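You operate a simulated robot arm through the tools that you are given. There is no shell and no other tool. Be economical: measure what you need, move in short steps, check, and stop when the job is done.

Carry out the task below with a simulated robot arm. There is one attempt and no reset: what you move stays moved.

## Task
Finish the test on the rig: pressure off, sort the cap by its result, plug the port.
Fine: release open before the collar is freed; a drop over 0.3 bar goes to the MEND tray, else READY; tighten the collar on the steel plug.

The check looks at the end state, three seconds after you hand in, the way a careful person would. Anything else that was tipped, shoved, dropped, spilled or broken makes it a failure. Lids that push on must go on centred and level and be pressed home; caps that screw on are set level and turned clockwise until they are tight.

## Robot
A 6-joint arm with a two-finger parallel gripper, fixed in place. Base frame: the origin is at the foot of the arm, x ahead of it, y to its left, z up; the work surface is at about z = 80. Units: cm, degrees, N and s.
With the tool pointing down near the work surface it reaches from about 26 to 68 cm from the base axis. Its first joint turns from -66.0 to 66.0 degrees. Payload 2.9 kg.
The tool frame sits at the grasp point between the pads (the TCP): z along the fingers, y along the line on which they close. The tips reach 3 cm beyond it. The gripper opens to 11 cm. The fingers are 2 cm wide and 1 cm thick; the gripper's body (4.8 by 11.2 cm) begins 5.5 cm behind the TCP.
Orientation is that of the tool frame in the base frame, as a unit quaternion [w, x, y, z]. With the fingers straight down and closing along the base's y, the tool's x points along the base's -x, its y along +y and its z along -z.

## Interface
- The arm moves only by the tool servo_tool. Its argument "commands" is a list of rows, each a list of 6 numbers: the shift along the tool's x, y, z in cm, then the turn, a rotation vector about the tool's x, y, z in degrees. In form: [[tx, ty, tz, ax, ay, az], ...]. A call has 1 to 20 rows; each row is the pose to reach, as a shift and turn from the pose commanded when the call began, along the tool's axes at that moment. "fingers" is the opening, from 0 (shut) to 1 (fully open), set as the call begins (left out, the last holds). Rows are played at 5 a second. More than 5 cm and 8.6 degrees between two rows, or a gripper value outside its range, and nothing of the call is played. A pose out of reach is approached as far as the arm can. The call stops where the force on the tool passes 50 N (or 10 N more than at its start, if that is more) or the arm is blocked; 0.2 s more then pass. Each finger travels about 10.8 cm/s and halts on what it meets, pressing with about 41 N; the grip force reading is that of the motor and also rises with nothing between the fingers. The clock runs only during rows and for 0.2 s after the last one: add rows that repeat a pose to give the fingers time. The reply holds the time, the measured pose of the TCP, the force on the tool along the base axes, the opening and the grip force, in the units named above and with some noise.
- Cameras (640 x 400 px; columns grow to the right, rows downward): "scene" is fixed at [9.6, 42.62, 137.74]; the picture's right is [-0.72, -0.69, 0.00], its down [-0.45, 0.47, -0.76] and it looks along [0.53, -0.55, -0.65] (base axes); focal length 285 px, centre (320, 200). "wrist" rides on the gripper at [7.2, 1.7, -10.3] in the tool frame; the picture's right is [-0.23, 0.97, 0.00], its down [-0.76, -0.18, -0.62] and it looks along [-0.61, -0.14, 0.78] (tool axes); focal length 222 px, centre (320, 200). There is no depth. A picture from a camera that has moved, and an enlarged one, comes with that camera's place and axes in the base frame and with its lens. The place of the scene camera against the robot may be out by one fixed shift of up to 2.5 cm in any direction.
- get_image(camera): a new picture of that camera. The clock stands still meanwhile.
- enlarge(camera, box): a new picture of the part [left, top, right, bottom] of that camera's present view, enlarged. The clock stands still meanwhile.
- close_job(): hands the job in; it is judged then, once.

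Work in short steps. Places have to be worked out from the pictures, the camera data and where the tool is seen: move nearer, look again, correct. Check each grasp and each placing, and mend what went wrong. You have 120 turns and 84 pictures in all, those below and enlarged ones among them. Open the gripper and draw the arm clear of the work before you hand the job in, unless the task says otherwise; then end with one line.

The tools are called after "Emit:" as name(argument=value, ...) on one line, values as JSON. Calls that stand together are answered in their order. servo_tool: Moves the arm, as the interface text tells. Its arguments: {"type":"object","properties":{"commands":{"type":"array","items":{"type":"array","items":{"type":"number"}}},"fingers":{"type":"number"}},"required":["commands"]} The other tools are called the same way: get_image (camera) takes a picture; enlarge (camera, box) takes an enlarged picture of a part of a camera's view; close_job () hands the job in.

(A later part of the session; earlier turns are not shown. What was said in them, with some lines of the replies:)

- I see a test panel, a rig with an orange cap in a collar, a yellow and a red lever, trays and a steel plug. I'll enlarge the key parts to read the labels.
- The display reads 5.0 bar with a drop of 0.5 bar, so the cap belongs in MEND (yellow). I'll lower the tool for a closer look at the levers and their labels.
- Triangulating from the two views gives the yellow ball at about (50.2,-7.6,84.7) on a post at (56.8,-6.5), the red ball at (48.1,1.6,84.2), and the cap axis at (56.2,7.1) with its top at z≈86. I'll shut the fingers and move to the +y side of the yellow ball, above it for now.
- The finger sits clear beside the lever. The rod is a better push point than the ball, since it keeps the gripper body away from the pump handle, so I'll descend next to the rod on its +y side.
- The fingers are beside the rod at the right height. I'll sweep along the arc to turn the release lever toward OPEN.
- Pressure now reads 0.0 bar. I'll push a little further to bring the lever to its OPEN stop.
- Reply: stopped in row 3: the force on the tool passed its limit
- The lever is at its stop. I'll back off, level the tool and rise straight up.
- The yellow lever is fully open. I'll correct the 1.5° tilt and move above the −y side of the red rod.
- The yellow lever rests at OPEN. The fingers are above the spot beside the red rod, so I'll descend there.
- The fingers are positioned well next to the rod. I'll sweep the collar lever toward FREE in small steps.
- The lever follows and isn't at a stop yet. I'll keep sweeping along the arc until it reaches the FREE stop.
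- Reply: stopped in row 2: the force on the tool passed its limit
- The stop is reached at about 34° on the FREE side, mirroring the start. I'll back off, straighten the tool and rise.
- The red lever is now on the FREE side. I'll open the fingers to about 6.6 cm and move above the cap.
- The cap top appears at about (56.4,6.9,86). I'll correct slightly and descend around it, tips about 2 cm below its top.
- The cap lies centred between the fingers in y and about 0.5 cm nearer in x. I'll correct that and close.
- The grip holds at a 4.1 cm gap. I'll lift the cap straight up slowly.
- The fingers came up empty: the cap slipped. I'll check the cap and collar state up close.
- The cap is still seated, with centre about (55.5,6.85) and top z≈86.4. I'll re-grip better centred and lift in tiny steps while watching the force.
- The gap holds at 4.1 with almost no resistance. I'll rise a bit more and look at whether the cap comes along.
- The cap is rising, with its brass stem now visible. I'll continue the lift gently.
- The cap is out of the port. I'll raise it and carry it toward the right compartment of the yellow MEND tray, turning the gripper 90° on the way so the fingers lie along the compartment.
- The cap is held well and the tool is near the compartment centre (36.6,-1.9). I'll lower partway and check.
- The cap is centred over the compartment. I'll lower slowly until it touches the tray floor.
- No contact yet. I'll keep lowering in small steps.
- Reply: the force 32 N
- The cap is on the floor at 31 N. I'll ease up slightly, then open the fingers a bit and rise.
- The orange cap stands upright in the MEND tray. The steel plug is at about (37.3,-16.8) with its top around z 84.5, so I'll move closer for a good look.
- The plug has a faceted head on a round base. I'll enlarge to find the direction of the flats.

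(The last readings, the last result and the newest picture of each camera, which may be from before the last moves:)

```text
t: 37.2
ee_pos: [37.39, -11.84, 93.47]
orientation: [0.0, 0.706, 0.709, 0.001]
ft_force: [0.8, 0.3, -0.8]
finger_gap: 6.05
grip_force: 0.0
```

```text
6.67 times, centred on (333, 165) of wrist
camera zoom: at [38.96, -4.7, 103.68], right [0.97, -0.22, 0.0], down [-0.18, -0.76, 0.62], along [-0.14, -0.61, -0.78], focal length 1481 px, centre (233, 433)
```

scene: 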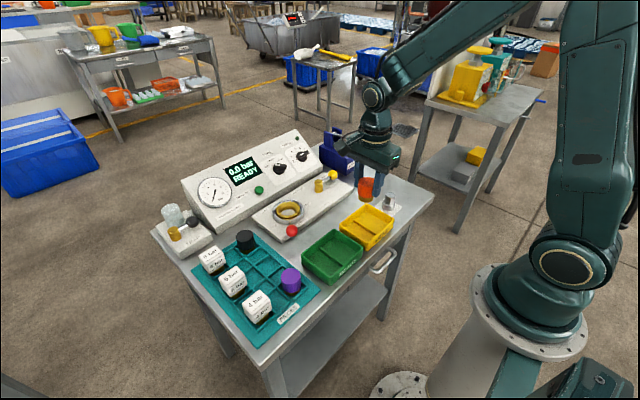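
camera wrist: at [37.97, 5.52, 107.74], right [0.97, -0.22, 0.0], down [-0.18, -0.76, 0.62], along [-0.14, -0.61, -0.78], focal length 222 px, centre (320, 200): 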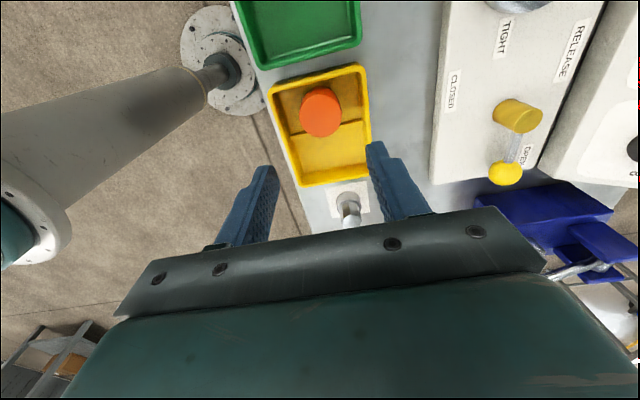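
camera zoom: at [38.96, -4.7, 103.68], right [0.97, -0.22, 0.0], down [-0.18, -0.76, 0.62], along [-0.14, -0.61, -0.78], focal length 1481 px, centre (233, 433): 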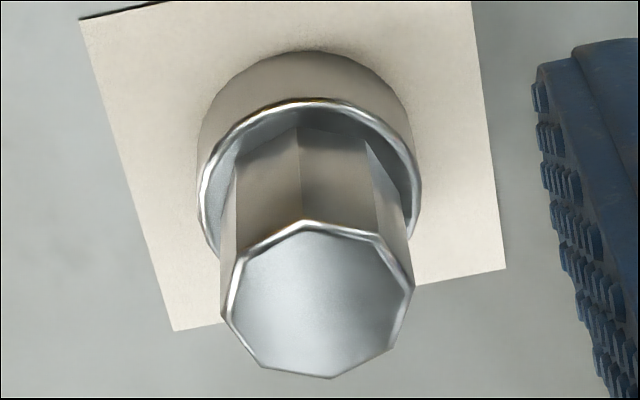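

The head is an octagon with flats at about 18° to the base axes. I'll rotate the gripper −18° about the tool axis and move above the plug.

Emit:
servo_tool(commands=[[-1.5, 0, 0, 0, 0, -6], [-3, 0, 0, 0, 0, -12], [-5.15, 0, 0, 0, 0, -18], [-5.15, 0, 2, 0, 0, -18], [-5.15, 0, 3, 0, 0, -18], [-5.15, 0, 3, 0, 0, -18]])

Emit:
enlarge(camera="wrist", box=[200, 60, 440, 210])

Emit:
enlarge(camera="scene", box=[340, 140, 460, 215])

```text
t: 38.6
ee_pos: [37.33, -16.9, 90.44]
orientation: [0.001, 0.586, 0.81, 0.002]
ft_force: [-0.8, -0.9, 0.1]
finger_gap: 6.06
grip_force: 0.2
```

```text
2.67 times, centred on (320, 135) of wrist
camera zoom: at [36.73, -9.56, 100.79], right [1.0, 0.09, 0.0], down [0.07, -0.78, 0.62], along [0.06, -0.62, -0.78], focal length 592 px, centre (320, 373)
```

zoom: 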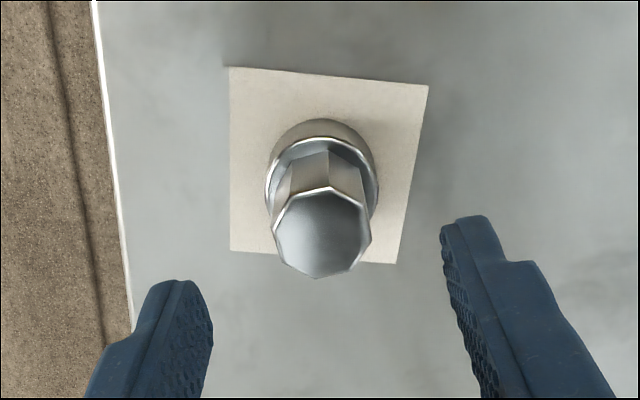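

```text
5.33 times, centred on (400, 178) of scene
camera zoom: at [9.6, 42.62, 137.74], right [-0.72, -0.69, 0.0], down [-0.45, 0.47, -0.76], along [0.53, -0.55, -0.65], focal length 1521 px, centre (-107, 320)
```

zoom: 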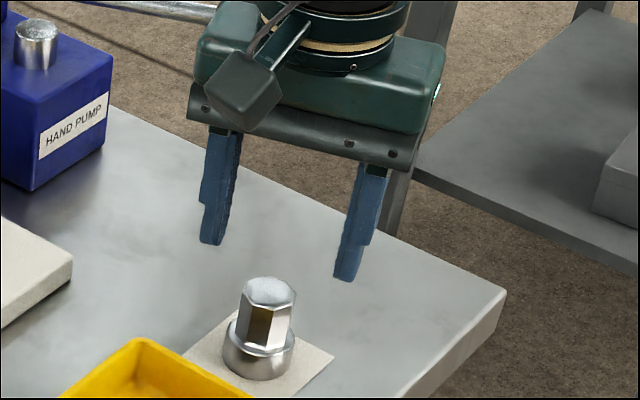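

The plug is centred between the fingers and its flats line up with the pads. I'll descend around the head, tips staying above the base.

Emit:
servo_tool(commands=[[0, 0.1, 1.5, 0, 0, 0], [0, 0.1, 3, 0, 0, 0], [0, 0.1, 4.2, 0, 0, 0], [0, 0.1, 4.8, 0, 0, 0], [0, 0.1, 4.8, 0, 0, 0]])

Emit:
enlarge(camera="scene", box=[350, 160, 430, 210])

```text
t: 39.9
ee_pos: [37.43, -16.85, 85.61]
orientation: [0.0, 0.586, 0.81, 0.002]
ft_force: [0.4, 0.9, 0.9]
finger_gap: 6.07
grip_force: 0.1
```

```text
8.00 times, centred on (390, 185) of scene
camera zoom: at [9.6, 42.62, 137.74], right [-0.72, -0.69, 0.0], down [-0.45, 0.47, -0.76], along [0.53, -0.55, -0.65], focal length 2282 px, centre (-240, 320)
```

zoom: 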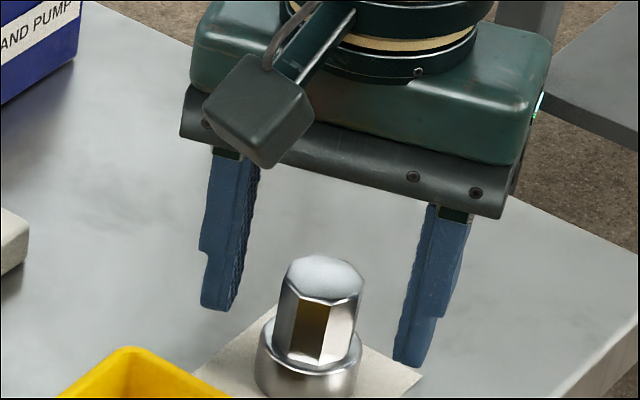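

Tip midpoint and plug axis agree. I'll close on the plug.

Emit:
servo_tool(commands=[[0, 0, 0, 0, 0, 0], [0, 0, 0, 0, 0, 0], [0, 0, 0, 0, 0, 0], [0, 0, 0, 0, 0, 0], [0, 0, 0, 0, 0, 0]], fingers=0)

Emit:
servo_tool(commands=[[0, 0, -0.3, 0, 0, 0], [0, 0, -0.6, 0, 0, 0], [0, 0, -1, 0, 0, 0], [0, 0, -1.5, 0, 0, 0], [0, 0, -2, 0, 0, 0], [0, 0, -2, 0, 0, 0]])

Emit:
enlarge(camera="scene", box=[350, 160, 430, 210])

```text
t: 41.0
ee_pos: [37.46, -16.87, 85.66]
orientation: [0.0, 0.586, 0.811, 0.002]
ft_force: [-0.7, -0.4, 0.2]
finger_gap: 2.68
grip_force: 40.3
```

```text
t: 42.5
ee_pos: [37.56, -17.08, 87.53]
orientation: [0.0, 0.586, 0.81, 0.002]
ft_force: [0.6, -0.2, -1.3]
finger_gap: 2.69
grip_force: 41.1
```

```text
8.00 times, centred on (390, 185) of scene
camera zoom: at [9.6, 42.62, 137.74], right [-0.72, -0.69, 0.0], down [-0.45, 0.47, -0.76], along [0.53, -0.55, -0.65], focal length 2282 px, centre (-240, 320)
```

zoom: 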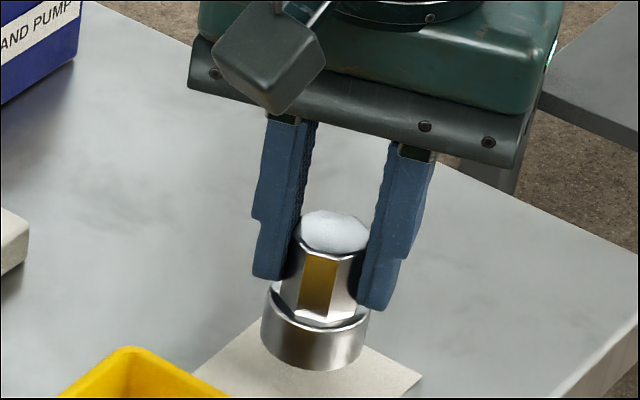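

The plug is gripped (gap 2.7) and lifting. I'll raise it clear and carry it over the port, turning back to the original gripper orientation.

Emit:
servo_tool(commands=[[0, 0, -2.5, 0, 0, 0], [0, 0, -5, 0, 0, 0], [0, 0, -7.5, 0, 0, 0], [0, 0, -10, 0, 0, 0], [1.42, 2.05, -10, 0, 0, 0], [2.83, 4.09, -10, 0, 0, 0], [4.25, 6.14, -10, 0, 0, -7.2], [5.67, 8.18, -10, 0, 0, -14.4], [7.08, 10.23, -10, 0, 0, -21.6], [8.5, 12.28, -10, 0, 0, -28.8], [9.92, 14.32, -10, 0, 0, -36], [11.33, 16.37, -10, 0, 0, -43.2], [12.75, 18.41, -10, 0, 0, -50.4], [14.17, 20.46, -10, 0, 0, -57.6], [15.58, 22.5, -10, 0, 0, -64.8], [17.0, 24.55, -10, 0, 0, -71.8], [17.0, 24.55, -10, 0, 0, -71.8]])

Emit:
get_image(camera="wrist")

Emit:
enlarge(camera="scene", box=[220, 110, 380, 210])

```text
t: 46.0
ee_pos: [55.5, 6.7, 97.64]
orientation: [0.001, -0.003, 1.0, 0.001]
ft_force: [-0.6, 0.2, -1.4]
finger_gap: 2.7
grip_force: 41.0
```

```text
38 pictures are left
camera wrist: at [48.21, 8.35, 107.99], right [0.22, 0.97, 0.0], down [0.76, -0.18, 0.62], along [0.61, -0.14, -0.78], focal length 222 px, centre (320, 200)
```

wrist: 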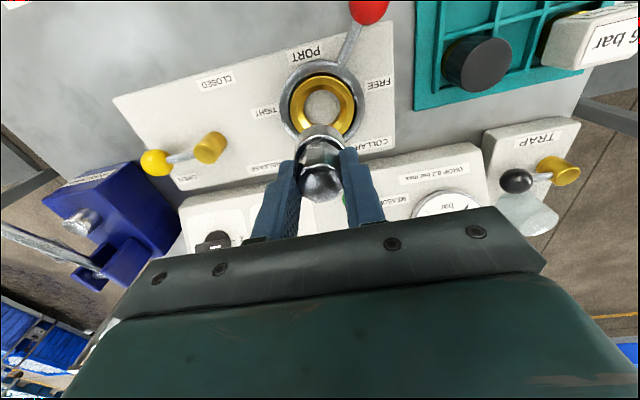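

```text
4.00 times, centred on (300, 160) of scene
camera zoom: at [9.6, 42.63, 137.74], right [-0.72, -0.69, 0.0], down [-0.45, 0.47, -0.76], along [0.53, -0.55, -0.65], focal length 1141 px, centre (400, 360)
```

zoom: 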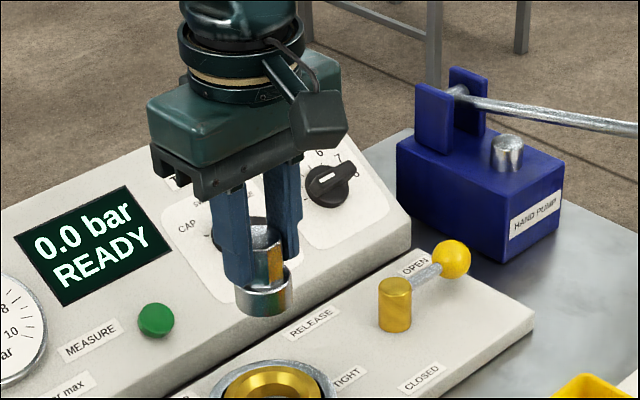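

Before inserting I need the port centre precisely, so I'll enlarge the port in the wrist view.

Emit:
enlarge(camera="wrist", box=[262, 50, 382, 210])

```text
2.50 times, centred on (322, 130) of wrist
camera zoom: at [48.21, 8.35, 107.99], right [0.22, 0.97, 0.0], down [0.76, -0.18, 0.62], along [0.61, -0.14, -0.78], focal length 555 px, centre (315, 375)
```

zoom: 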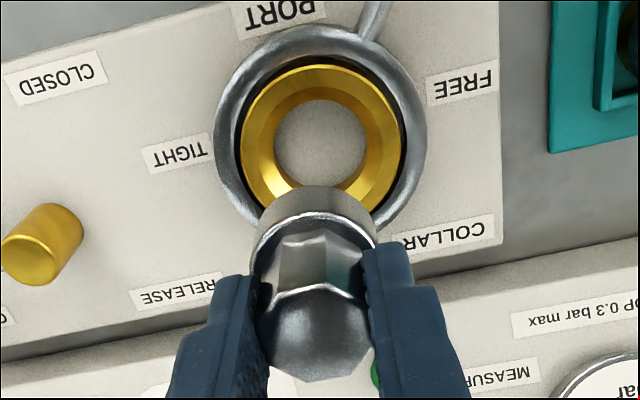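

The hole centre works out at about (55.45,7.0) and the plug is at (55.5,6.65). I'll shift +0.35 in y and descend to just above the collar, then check.

Emit:
servo_tool(commands=[[0.05, 0.35, 2, 0, 0, 0], [0.05, 0.35, 4, 0, 0, 0], [0.05, 0.35, 6, 0, 0, 0], [0.05, 0.35, 6.6, 0, 0, 0], [0.05, 0.35, 6.6, 0, 0, 0]])

Emit:
enlarge(camera="wrist", box=[240, 60, 400, 210])

Emit:
enlarge(camera="scene", box=[240, 160, 340, 222])

```text
t: 47.2
ee_pos: [55.41, 7.05, 91.1]
orientation: [0.001, -0.001, 1.0, 0.001]
ft_force: [-0.9, -0.6, -0.6]
finger_gap: 2.67
grip_force: 41.0
```

```text
2.67 times, centred on (320, 135) of wrist
camera zoom: at [48.12, 8.61, 101.37], right [0.23, 0.97, 0.0], down [0.76, -0.18, 0.62], along [0.61, -0.14, -0.78], focal length 592 px, centre (320, 373)
```

zoom: 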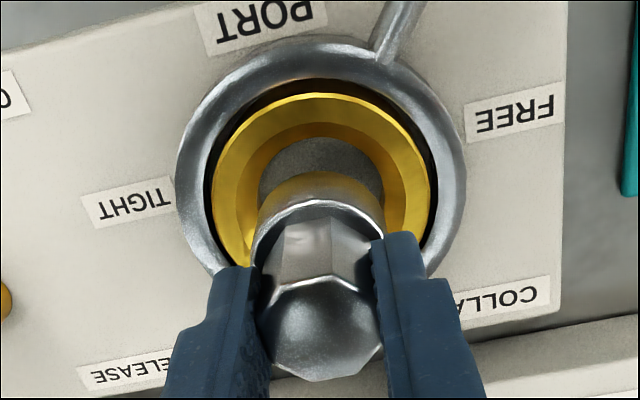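

```text
6.40 times, centred on (290, 191) of scene
camera zoom: at [9.6, 42.62, 137.74], right [-0.72, -0.69, 0.0], down [-0.45, 0.47, -0.76], along [0.53, -0.55, -0.65], focal length 1826 px, centre (512, 258)
```

zoom: 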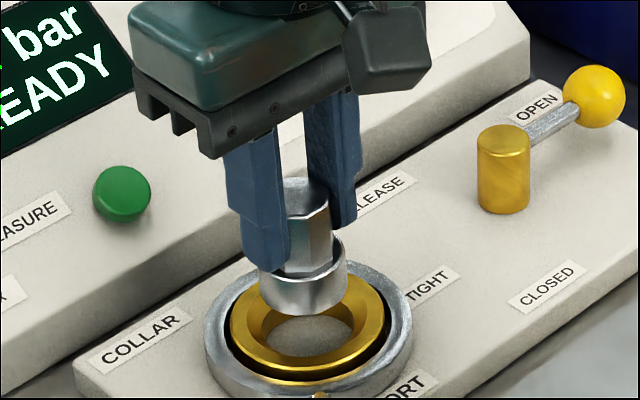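

The plug sits almost exactly over the hole; I'll nudge it by 0.1 cm and lower slowly, watching the force.

Emit:
servo_tool(commands=[[0.1, 0.1, 0.5, 0, 0, 0], [0.1, 0.1, 1, 0, 0, 0], [0.1, 0.1, 1.5, 0, 0, 0], [0.1, 0.1, 1.9, 0, 0, 0], [0.1, 0.1, 2.3, 0, 0, 0], [0.1, 0.1, 2.6, 0, 0, 0], [0.1, 0.1, 2.6, 0, 0, 0]])

Emit:
enlarge(camera="scene", box=[240, 160, 340, 222])

```text
t: 48.9
ee_pos: [55.39, 7.04, 88.48]
orientation: [0.002, -0.001, 1.0, 0.001]
ft_force: [0.2, -5.3, 0.1]
finger_gap: 2.73
grip_force: 40.7
```

```text
6.40 times, centred on (290, 191) of scene
camera zoom: at [9.6, 42.61, 137.74], right [-0.72, -0.69, 0.0], down [-0.45, 0.47, -0.76], along [0.53, -0.55, -0.65], focal length 1826 px, centre (512, 258)
```

zoom: 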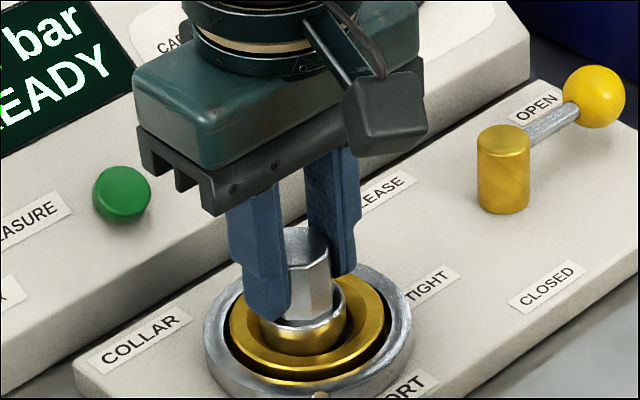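

A side force of −5 N in y means it's touching the +y wall of the cup. I'll shift back 0.15 cm and continue down.

Emit:
servo_tool(commands=[[0, -0.15, 0, 0, 0, 0], [0, -0.15, 0.3, 0, 0, 0], [0, -0.15, 0.6, 0, 0, 0], [0, -0.15, 0.8, 0, 0, 0], [0, -0.15, 0.8, 0, 0, 0]])

```text
t: 50.0
ee_pos: [55.47, 7.16, 87.63]
orientation: [0.001, -0.001, 1.0, 0.001]
ft_force: [0.8, -0.3, -0.8]
finger_gap: 2.69
grip_force: 41.1
```

No forces now. I'll go down further until it seats.

Emit:
servo_tool(commands=[[0, 0, 0.2, 0, 0, 0], [0, 0, 0.4, 0, 0, 0], [0, 0, 0.6, 0, 0, 0], [0, 0, 0.6, 0, 0, 0]])

Emit:
enlarge(camera="scene", box=[240, 160, 340, 222])

```text
t: 51.0
ee_pos: [55.59, 7.09, 87.38]
orientation: [0.005, -0.001, 1.0, 0.002]
ft_force: [-13.4, 0.9, 44.6]
finger_gap: 2.71
grip_force: 41.3
```

```text
6.40 times, centred on (290, 191) of scene
camera zoom: at [9.49, 42.62, 137.75], right [-0.72, -0.69, 0.0], down [-0.45, 0.47, -0.76], along [0.53, -0.55, -0.65], focal length 1826 px, centre (512, 258)
```

zoom: 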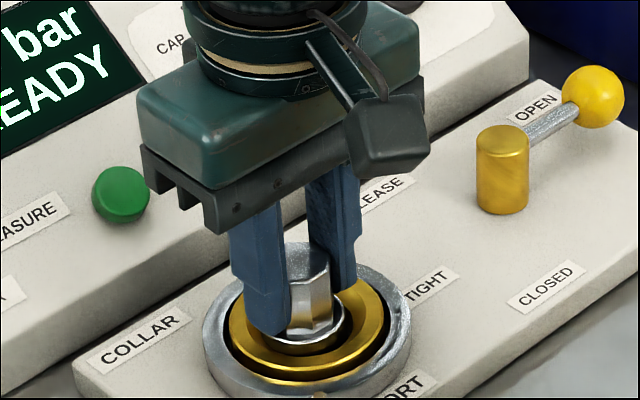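

The plug bottoms out at 44 N, at the depth I expected. I'll ease off, release and rise to look.

Emit:
servo_tool(commands=[[0, 0, -0.2, 0, 0, 0], [0, 0, -0.35, 0, 0, 0]])

Emit:
servo_tool(commands=[[0, 0, 0, 0, 0, 0], [0, 0, 0, 0, 0, 0], [0, 0, -2, 0, 0, 0], [0, 0, -5, 0, 0, 0], [0, 0, -9, 0, 0, 0], [0, 0, -9, 0, 0, 0]], fingers=0.5)

Emit:
enlarge(camera="scene", box=[240, 160, 340, 222])

Emit:
enlarge(camera="wrist", box=[240, 40, 400, 140])

```text
t: 51.6
ee_pos: [55.44, 7.05, 87.44]
orientation: [0.004, -0.001, 1.0, 0.002]
ft_force: [0.9, 3.9, 22.1]
finger_gap: 2.72
grip_force: 41.1
```

```text
t: 53.0
ee_pos: [55.32, 7.15, 96.35]
orientation: [0.001, -0.001, 1.0, 0.001]
ft_force: [0.0, 0.2, 0.6]
finger_gap: 5.49
grip_force: 0.1
```

```text
6.40 times, centred on (290, 191) of scene
camera zoom: at [9.6, 42.62, 137.74], right [-0.72, -0.69, 0.0], down [-0.45, 0.47, -0.76], along [0.53, -0.55, -0.65], focal length 1826 px, centre (512, 258)
```

zoom: 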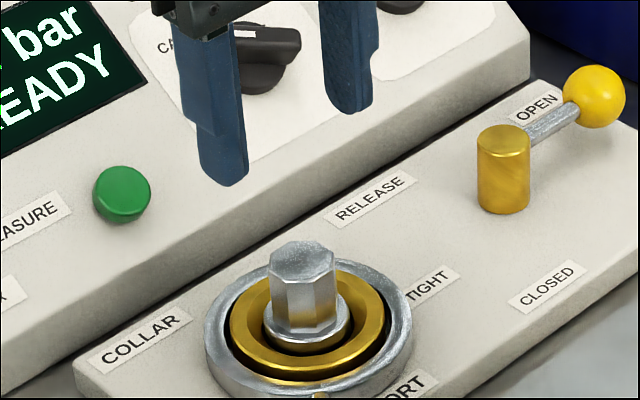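

```text
4.00 times, centred on (320, 90) of wrist
camera zoom: at [48.07, 8.77, 106.77], right [0.23, 0.97, 0.0], down [0.76, -0.18, 0.62], along [0.61, -0.14, -0.78], focal length 888 px, centre (320, 640)
```

zoom: 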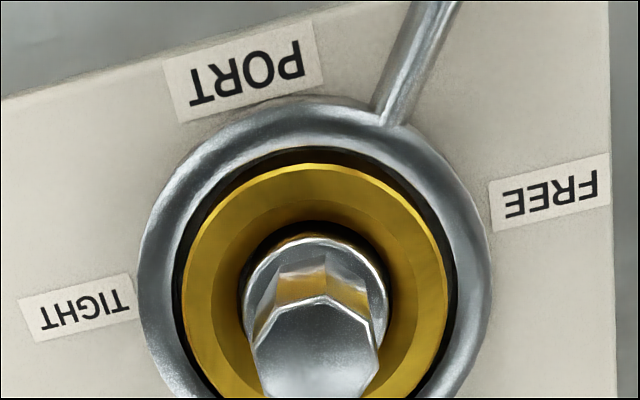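

The plug is seated, level and centred. Next I'll close the fingers and move above the +y side of the red rod, ready to push it to TIGHT.

Emit:
servo_tool(commands=[[1, 2, 0, 0, 0, 0], [2.2, 4, 0, 0, 0, 0], [3.4, 6.1, 0, 0, 0, 0], [3.4, 6.1, 2, 0, 0, 0], [3.4, 6.1, 4.3, 0, 0, 0], [3.4, 6.1, 4.3, 0, 0, 0]], fingers=0)

Emit:
get_image(camera="wrist")

```text
t: 54.5
ee_pos: [51.84, 13.18, 91.96]
orientation: [0.001, -0.001, 1.0, 0.002]
ft_force: [0.0, 0.2, 0.3]
finger_gap: 0.0
grip_force: 37.6
```

```text
29 pictures are left
camera wrist: at [44.64, 14.77, 102.43], right [0.23, 0.97, 0.0], down [0.76, -0.18, 0.62], along [0.61, -0.14, -0.78], focal length 222 px, centre (320, 200)
```

wrist: 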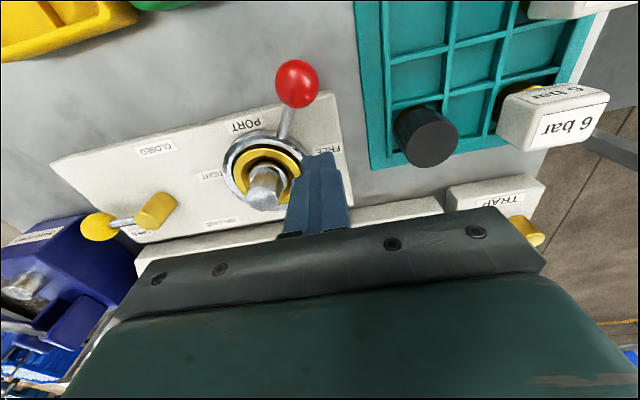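

The red ball is at about (47.8,12.4), as predicted, and the finger column is clear of the rod. I'll descend beside it.

Emit:
servo_tool(commands=[[0, 0, 3, 0, 0, 0], [0, 0, 5.9, 0, 0, 0], [0, 0, 5.9, 0, 0, 0]])

Emit:
enlarge(camera="scene", box=[220, 160, 340, 250])

```text
t: 55.2
ee_pos: [52.05, 13.14, 86.13]
orientation: [0.001, -0.001, 1.0, 0.0]
ft_force: [-0.1, -0.4, 0.2]
finger_gap: 0.0
grip_force: 38.2
```

```text
4.44 times, centred on (280, 205) of scene
camera zoom: at [9.6, 42.62, 137.74], right [-0.72, -0.69, 0.0], down [-0.45, 0.47, -0.76], along [0.53, -0.55, -0.65], focal length 1268 px, centre (498, 178)
```

zoom: 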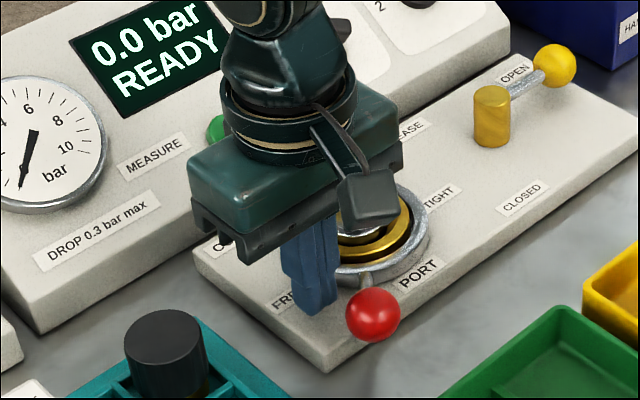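

The fingers are beside the rod on its +y side. I'll sweep the lever along the arc to the TIGHT stop.

Emit:
servo_tool(commands=[[0.75, -1.05, 0, 0, 0, 0], [1.1, -1.45, 0, 0, 0, 0], [1.5, -1.85, 0, 0, 0, 0], [1.85, -2.35, 0, 0, 0, 0], [2.2, -2.85, 0, 0, 0, 0], [2.6, -3.8, 0, 0, 0, 0], [2.85, -4.75, 0, 0, 0, 0], [2.95, -5.5, 0, 0, 0, 0], [3.05, -6.25, 0, 0, 0, 0], [2.95, -7.35, 0, 0, 0, 0], [2.85, -7.8, 0, 0, 0, 0], [2.75, -8.3, 0, 0, 0, 0], [2.5, -8.95, 0, 0, 0, 0], [2.3, -9.6, 0, 0, 0, 0], [2.3, -9.6, 0, 0, 0, 0]])

Emit:
enlarge(camera="scene", box=[240, 150, 380, 240])

```text
t: 58.3
ee_pos: [49.35, 4.72, 86.2]
orientation: [-0.002, -0.014, 1.0, 0.009]
ft_force: [-5.6, 7.9, 4.2]
finger_gap: 0.0
grip_force: 38.0
stopped in row 15: the force on the tool passed its limit (the readings are from after the stop); the commanded pose is now the measured one
```

```text
4.44 times, centred on (310, 195) of scene
camera zoom: at [9.58, 42.64, 137.73], right [-0.72, -0.69, 0.0], down [-0.45, 0.47, -0.76], along [0.53, -0.55, -0.65], focal length 1268 px, centre (364, 222)
```

zoom: 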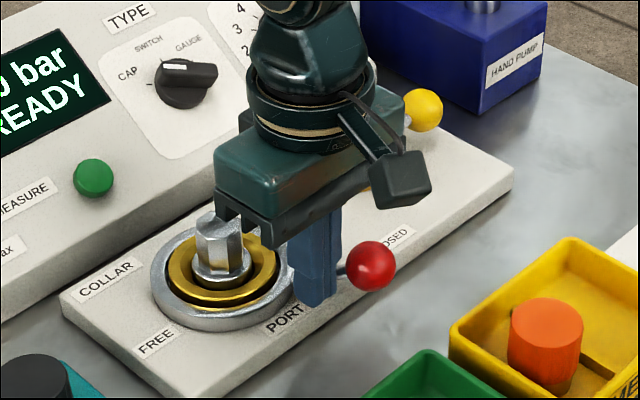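

The lever hit the TIGHT stop and is back at its original angle. I'll back off, rise and draw the arm back for a final look.

Emit:
servo_tool(commands=[[0.3, 1.3, 0, 1.0, -0.2, 1.6], [0.3, 1.3, -4, 1.0, -0.2, 1.6], [0.3, 1.3, -8, 1.0, -0.2, 1.6], [3, 1.3, -12, 1.0, -0.2, 1.6], [7, 1.3, -14, 1.0, -0.2, 1.6], [11, 1.3, -16, 1.0, -0.2, 1.6], [11, 1.3, -16, 1.0, -0.2, 1.6]])

Emit:
servo_tool(commands=[[0, 0, -4, 0, 0, 0], [0, 0, -8, 0, 0, 0], [0, 0, -12, 0, 0, 0], [0, 0, -12, 0, 0, 0], [0, 0, -12, 0, 0, 0]], fingers=1)

Emit:
get_image(camera="scene")

Emit:
enlarge(camera="scene", box=[180, 110, 340, 210])

Emit:
enlarge(camera="wrist", box=[180, 0, 500, 200])

```text
t: 59.9
ee_pos: [38.36, 5.39, 102.25]
orientation: [0.0, 0.002, 1.0, -0.001]
ft_force: [-0.4, 0.7, -0.3]
finger_gap: 0.02
grip_force: 37.4
```

```text
t: 61.1
ee_pos: [38.72, 5.53, 114.2]
orientation: [-0.001, 0.003, 1.0, 0.0]
ft_force: [0.4, -0.3, -1.1]
finger_gap: 10.99
grip_force: 0.1
```

```text
26 pictures are left
```

scene: 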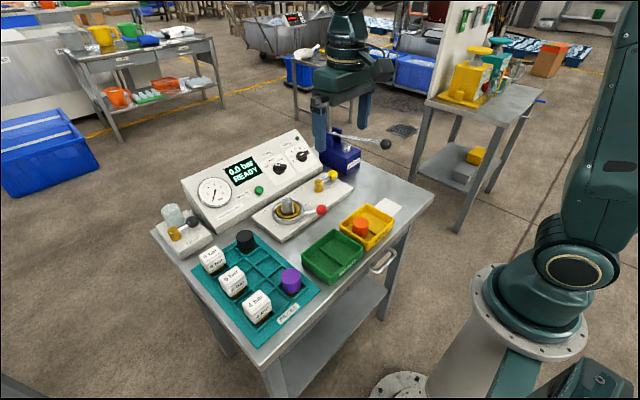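

```text
4.00 times, centred on (260, 160) of scene
camera zoom: at [9.6, 42.62, 137.74], right [-0.72, -0.69, 0.0], down [-0.45, 0.47, -0.76], along [0.53, -0.55, -0.65], focal length 1141 px, centre (560, 360)
```

zoom: 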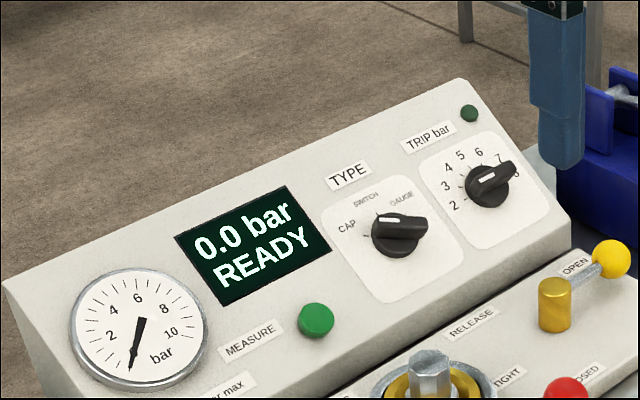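

```text
2.00 times, centred on (340, 100) of wrist
camera zoom: at [31.42, 7.19, 124.63], right [0.23, 0.97, 0.0], down [0.76, -0.18, 0.62], along [0.6, -0.15, -0.78], focal length 444 px, centre (280, 400)
```

zoom: 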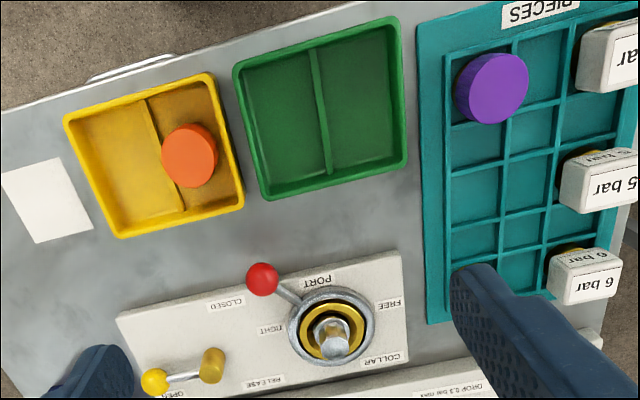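

The release is open at 0.0 bar, the orange cap stands in MEND, the plug is seated with the collar at its original TIGHT angle, and the arm is clear with the gripper open. Handing in.

Emit:
close_job()

```text
The job is handed in.
```

The release is open (0.0 bar), the cap with its 0.5 bar drop is upright in the MEND tray, and the steel plug is in the port with the collar lever at its TIGHT stop; on my first lift the cap slipped from the grip inside the port, and the second lift took it out cleanly.
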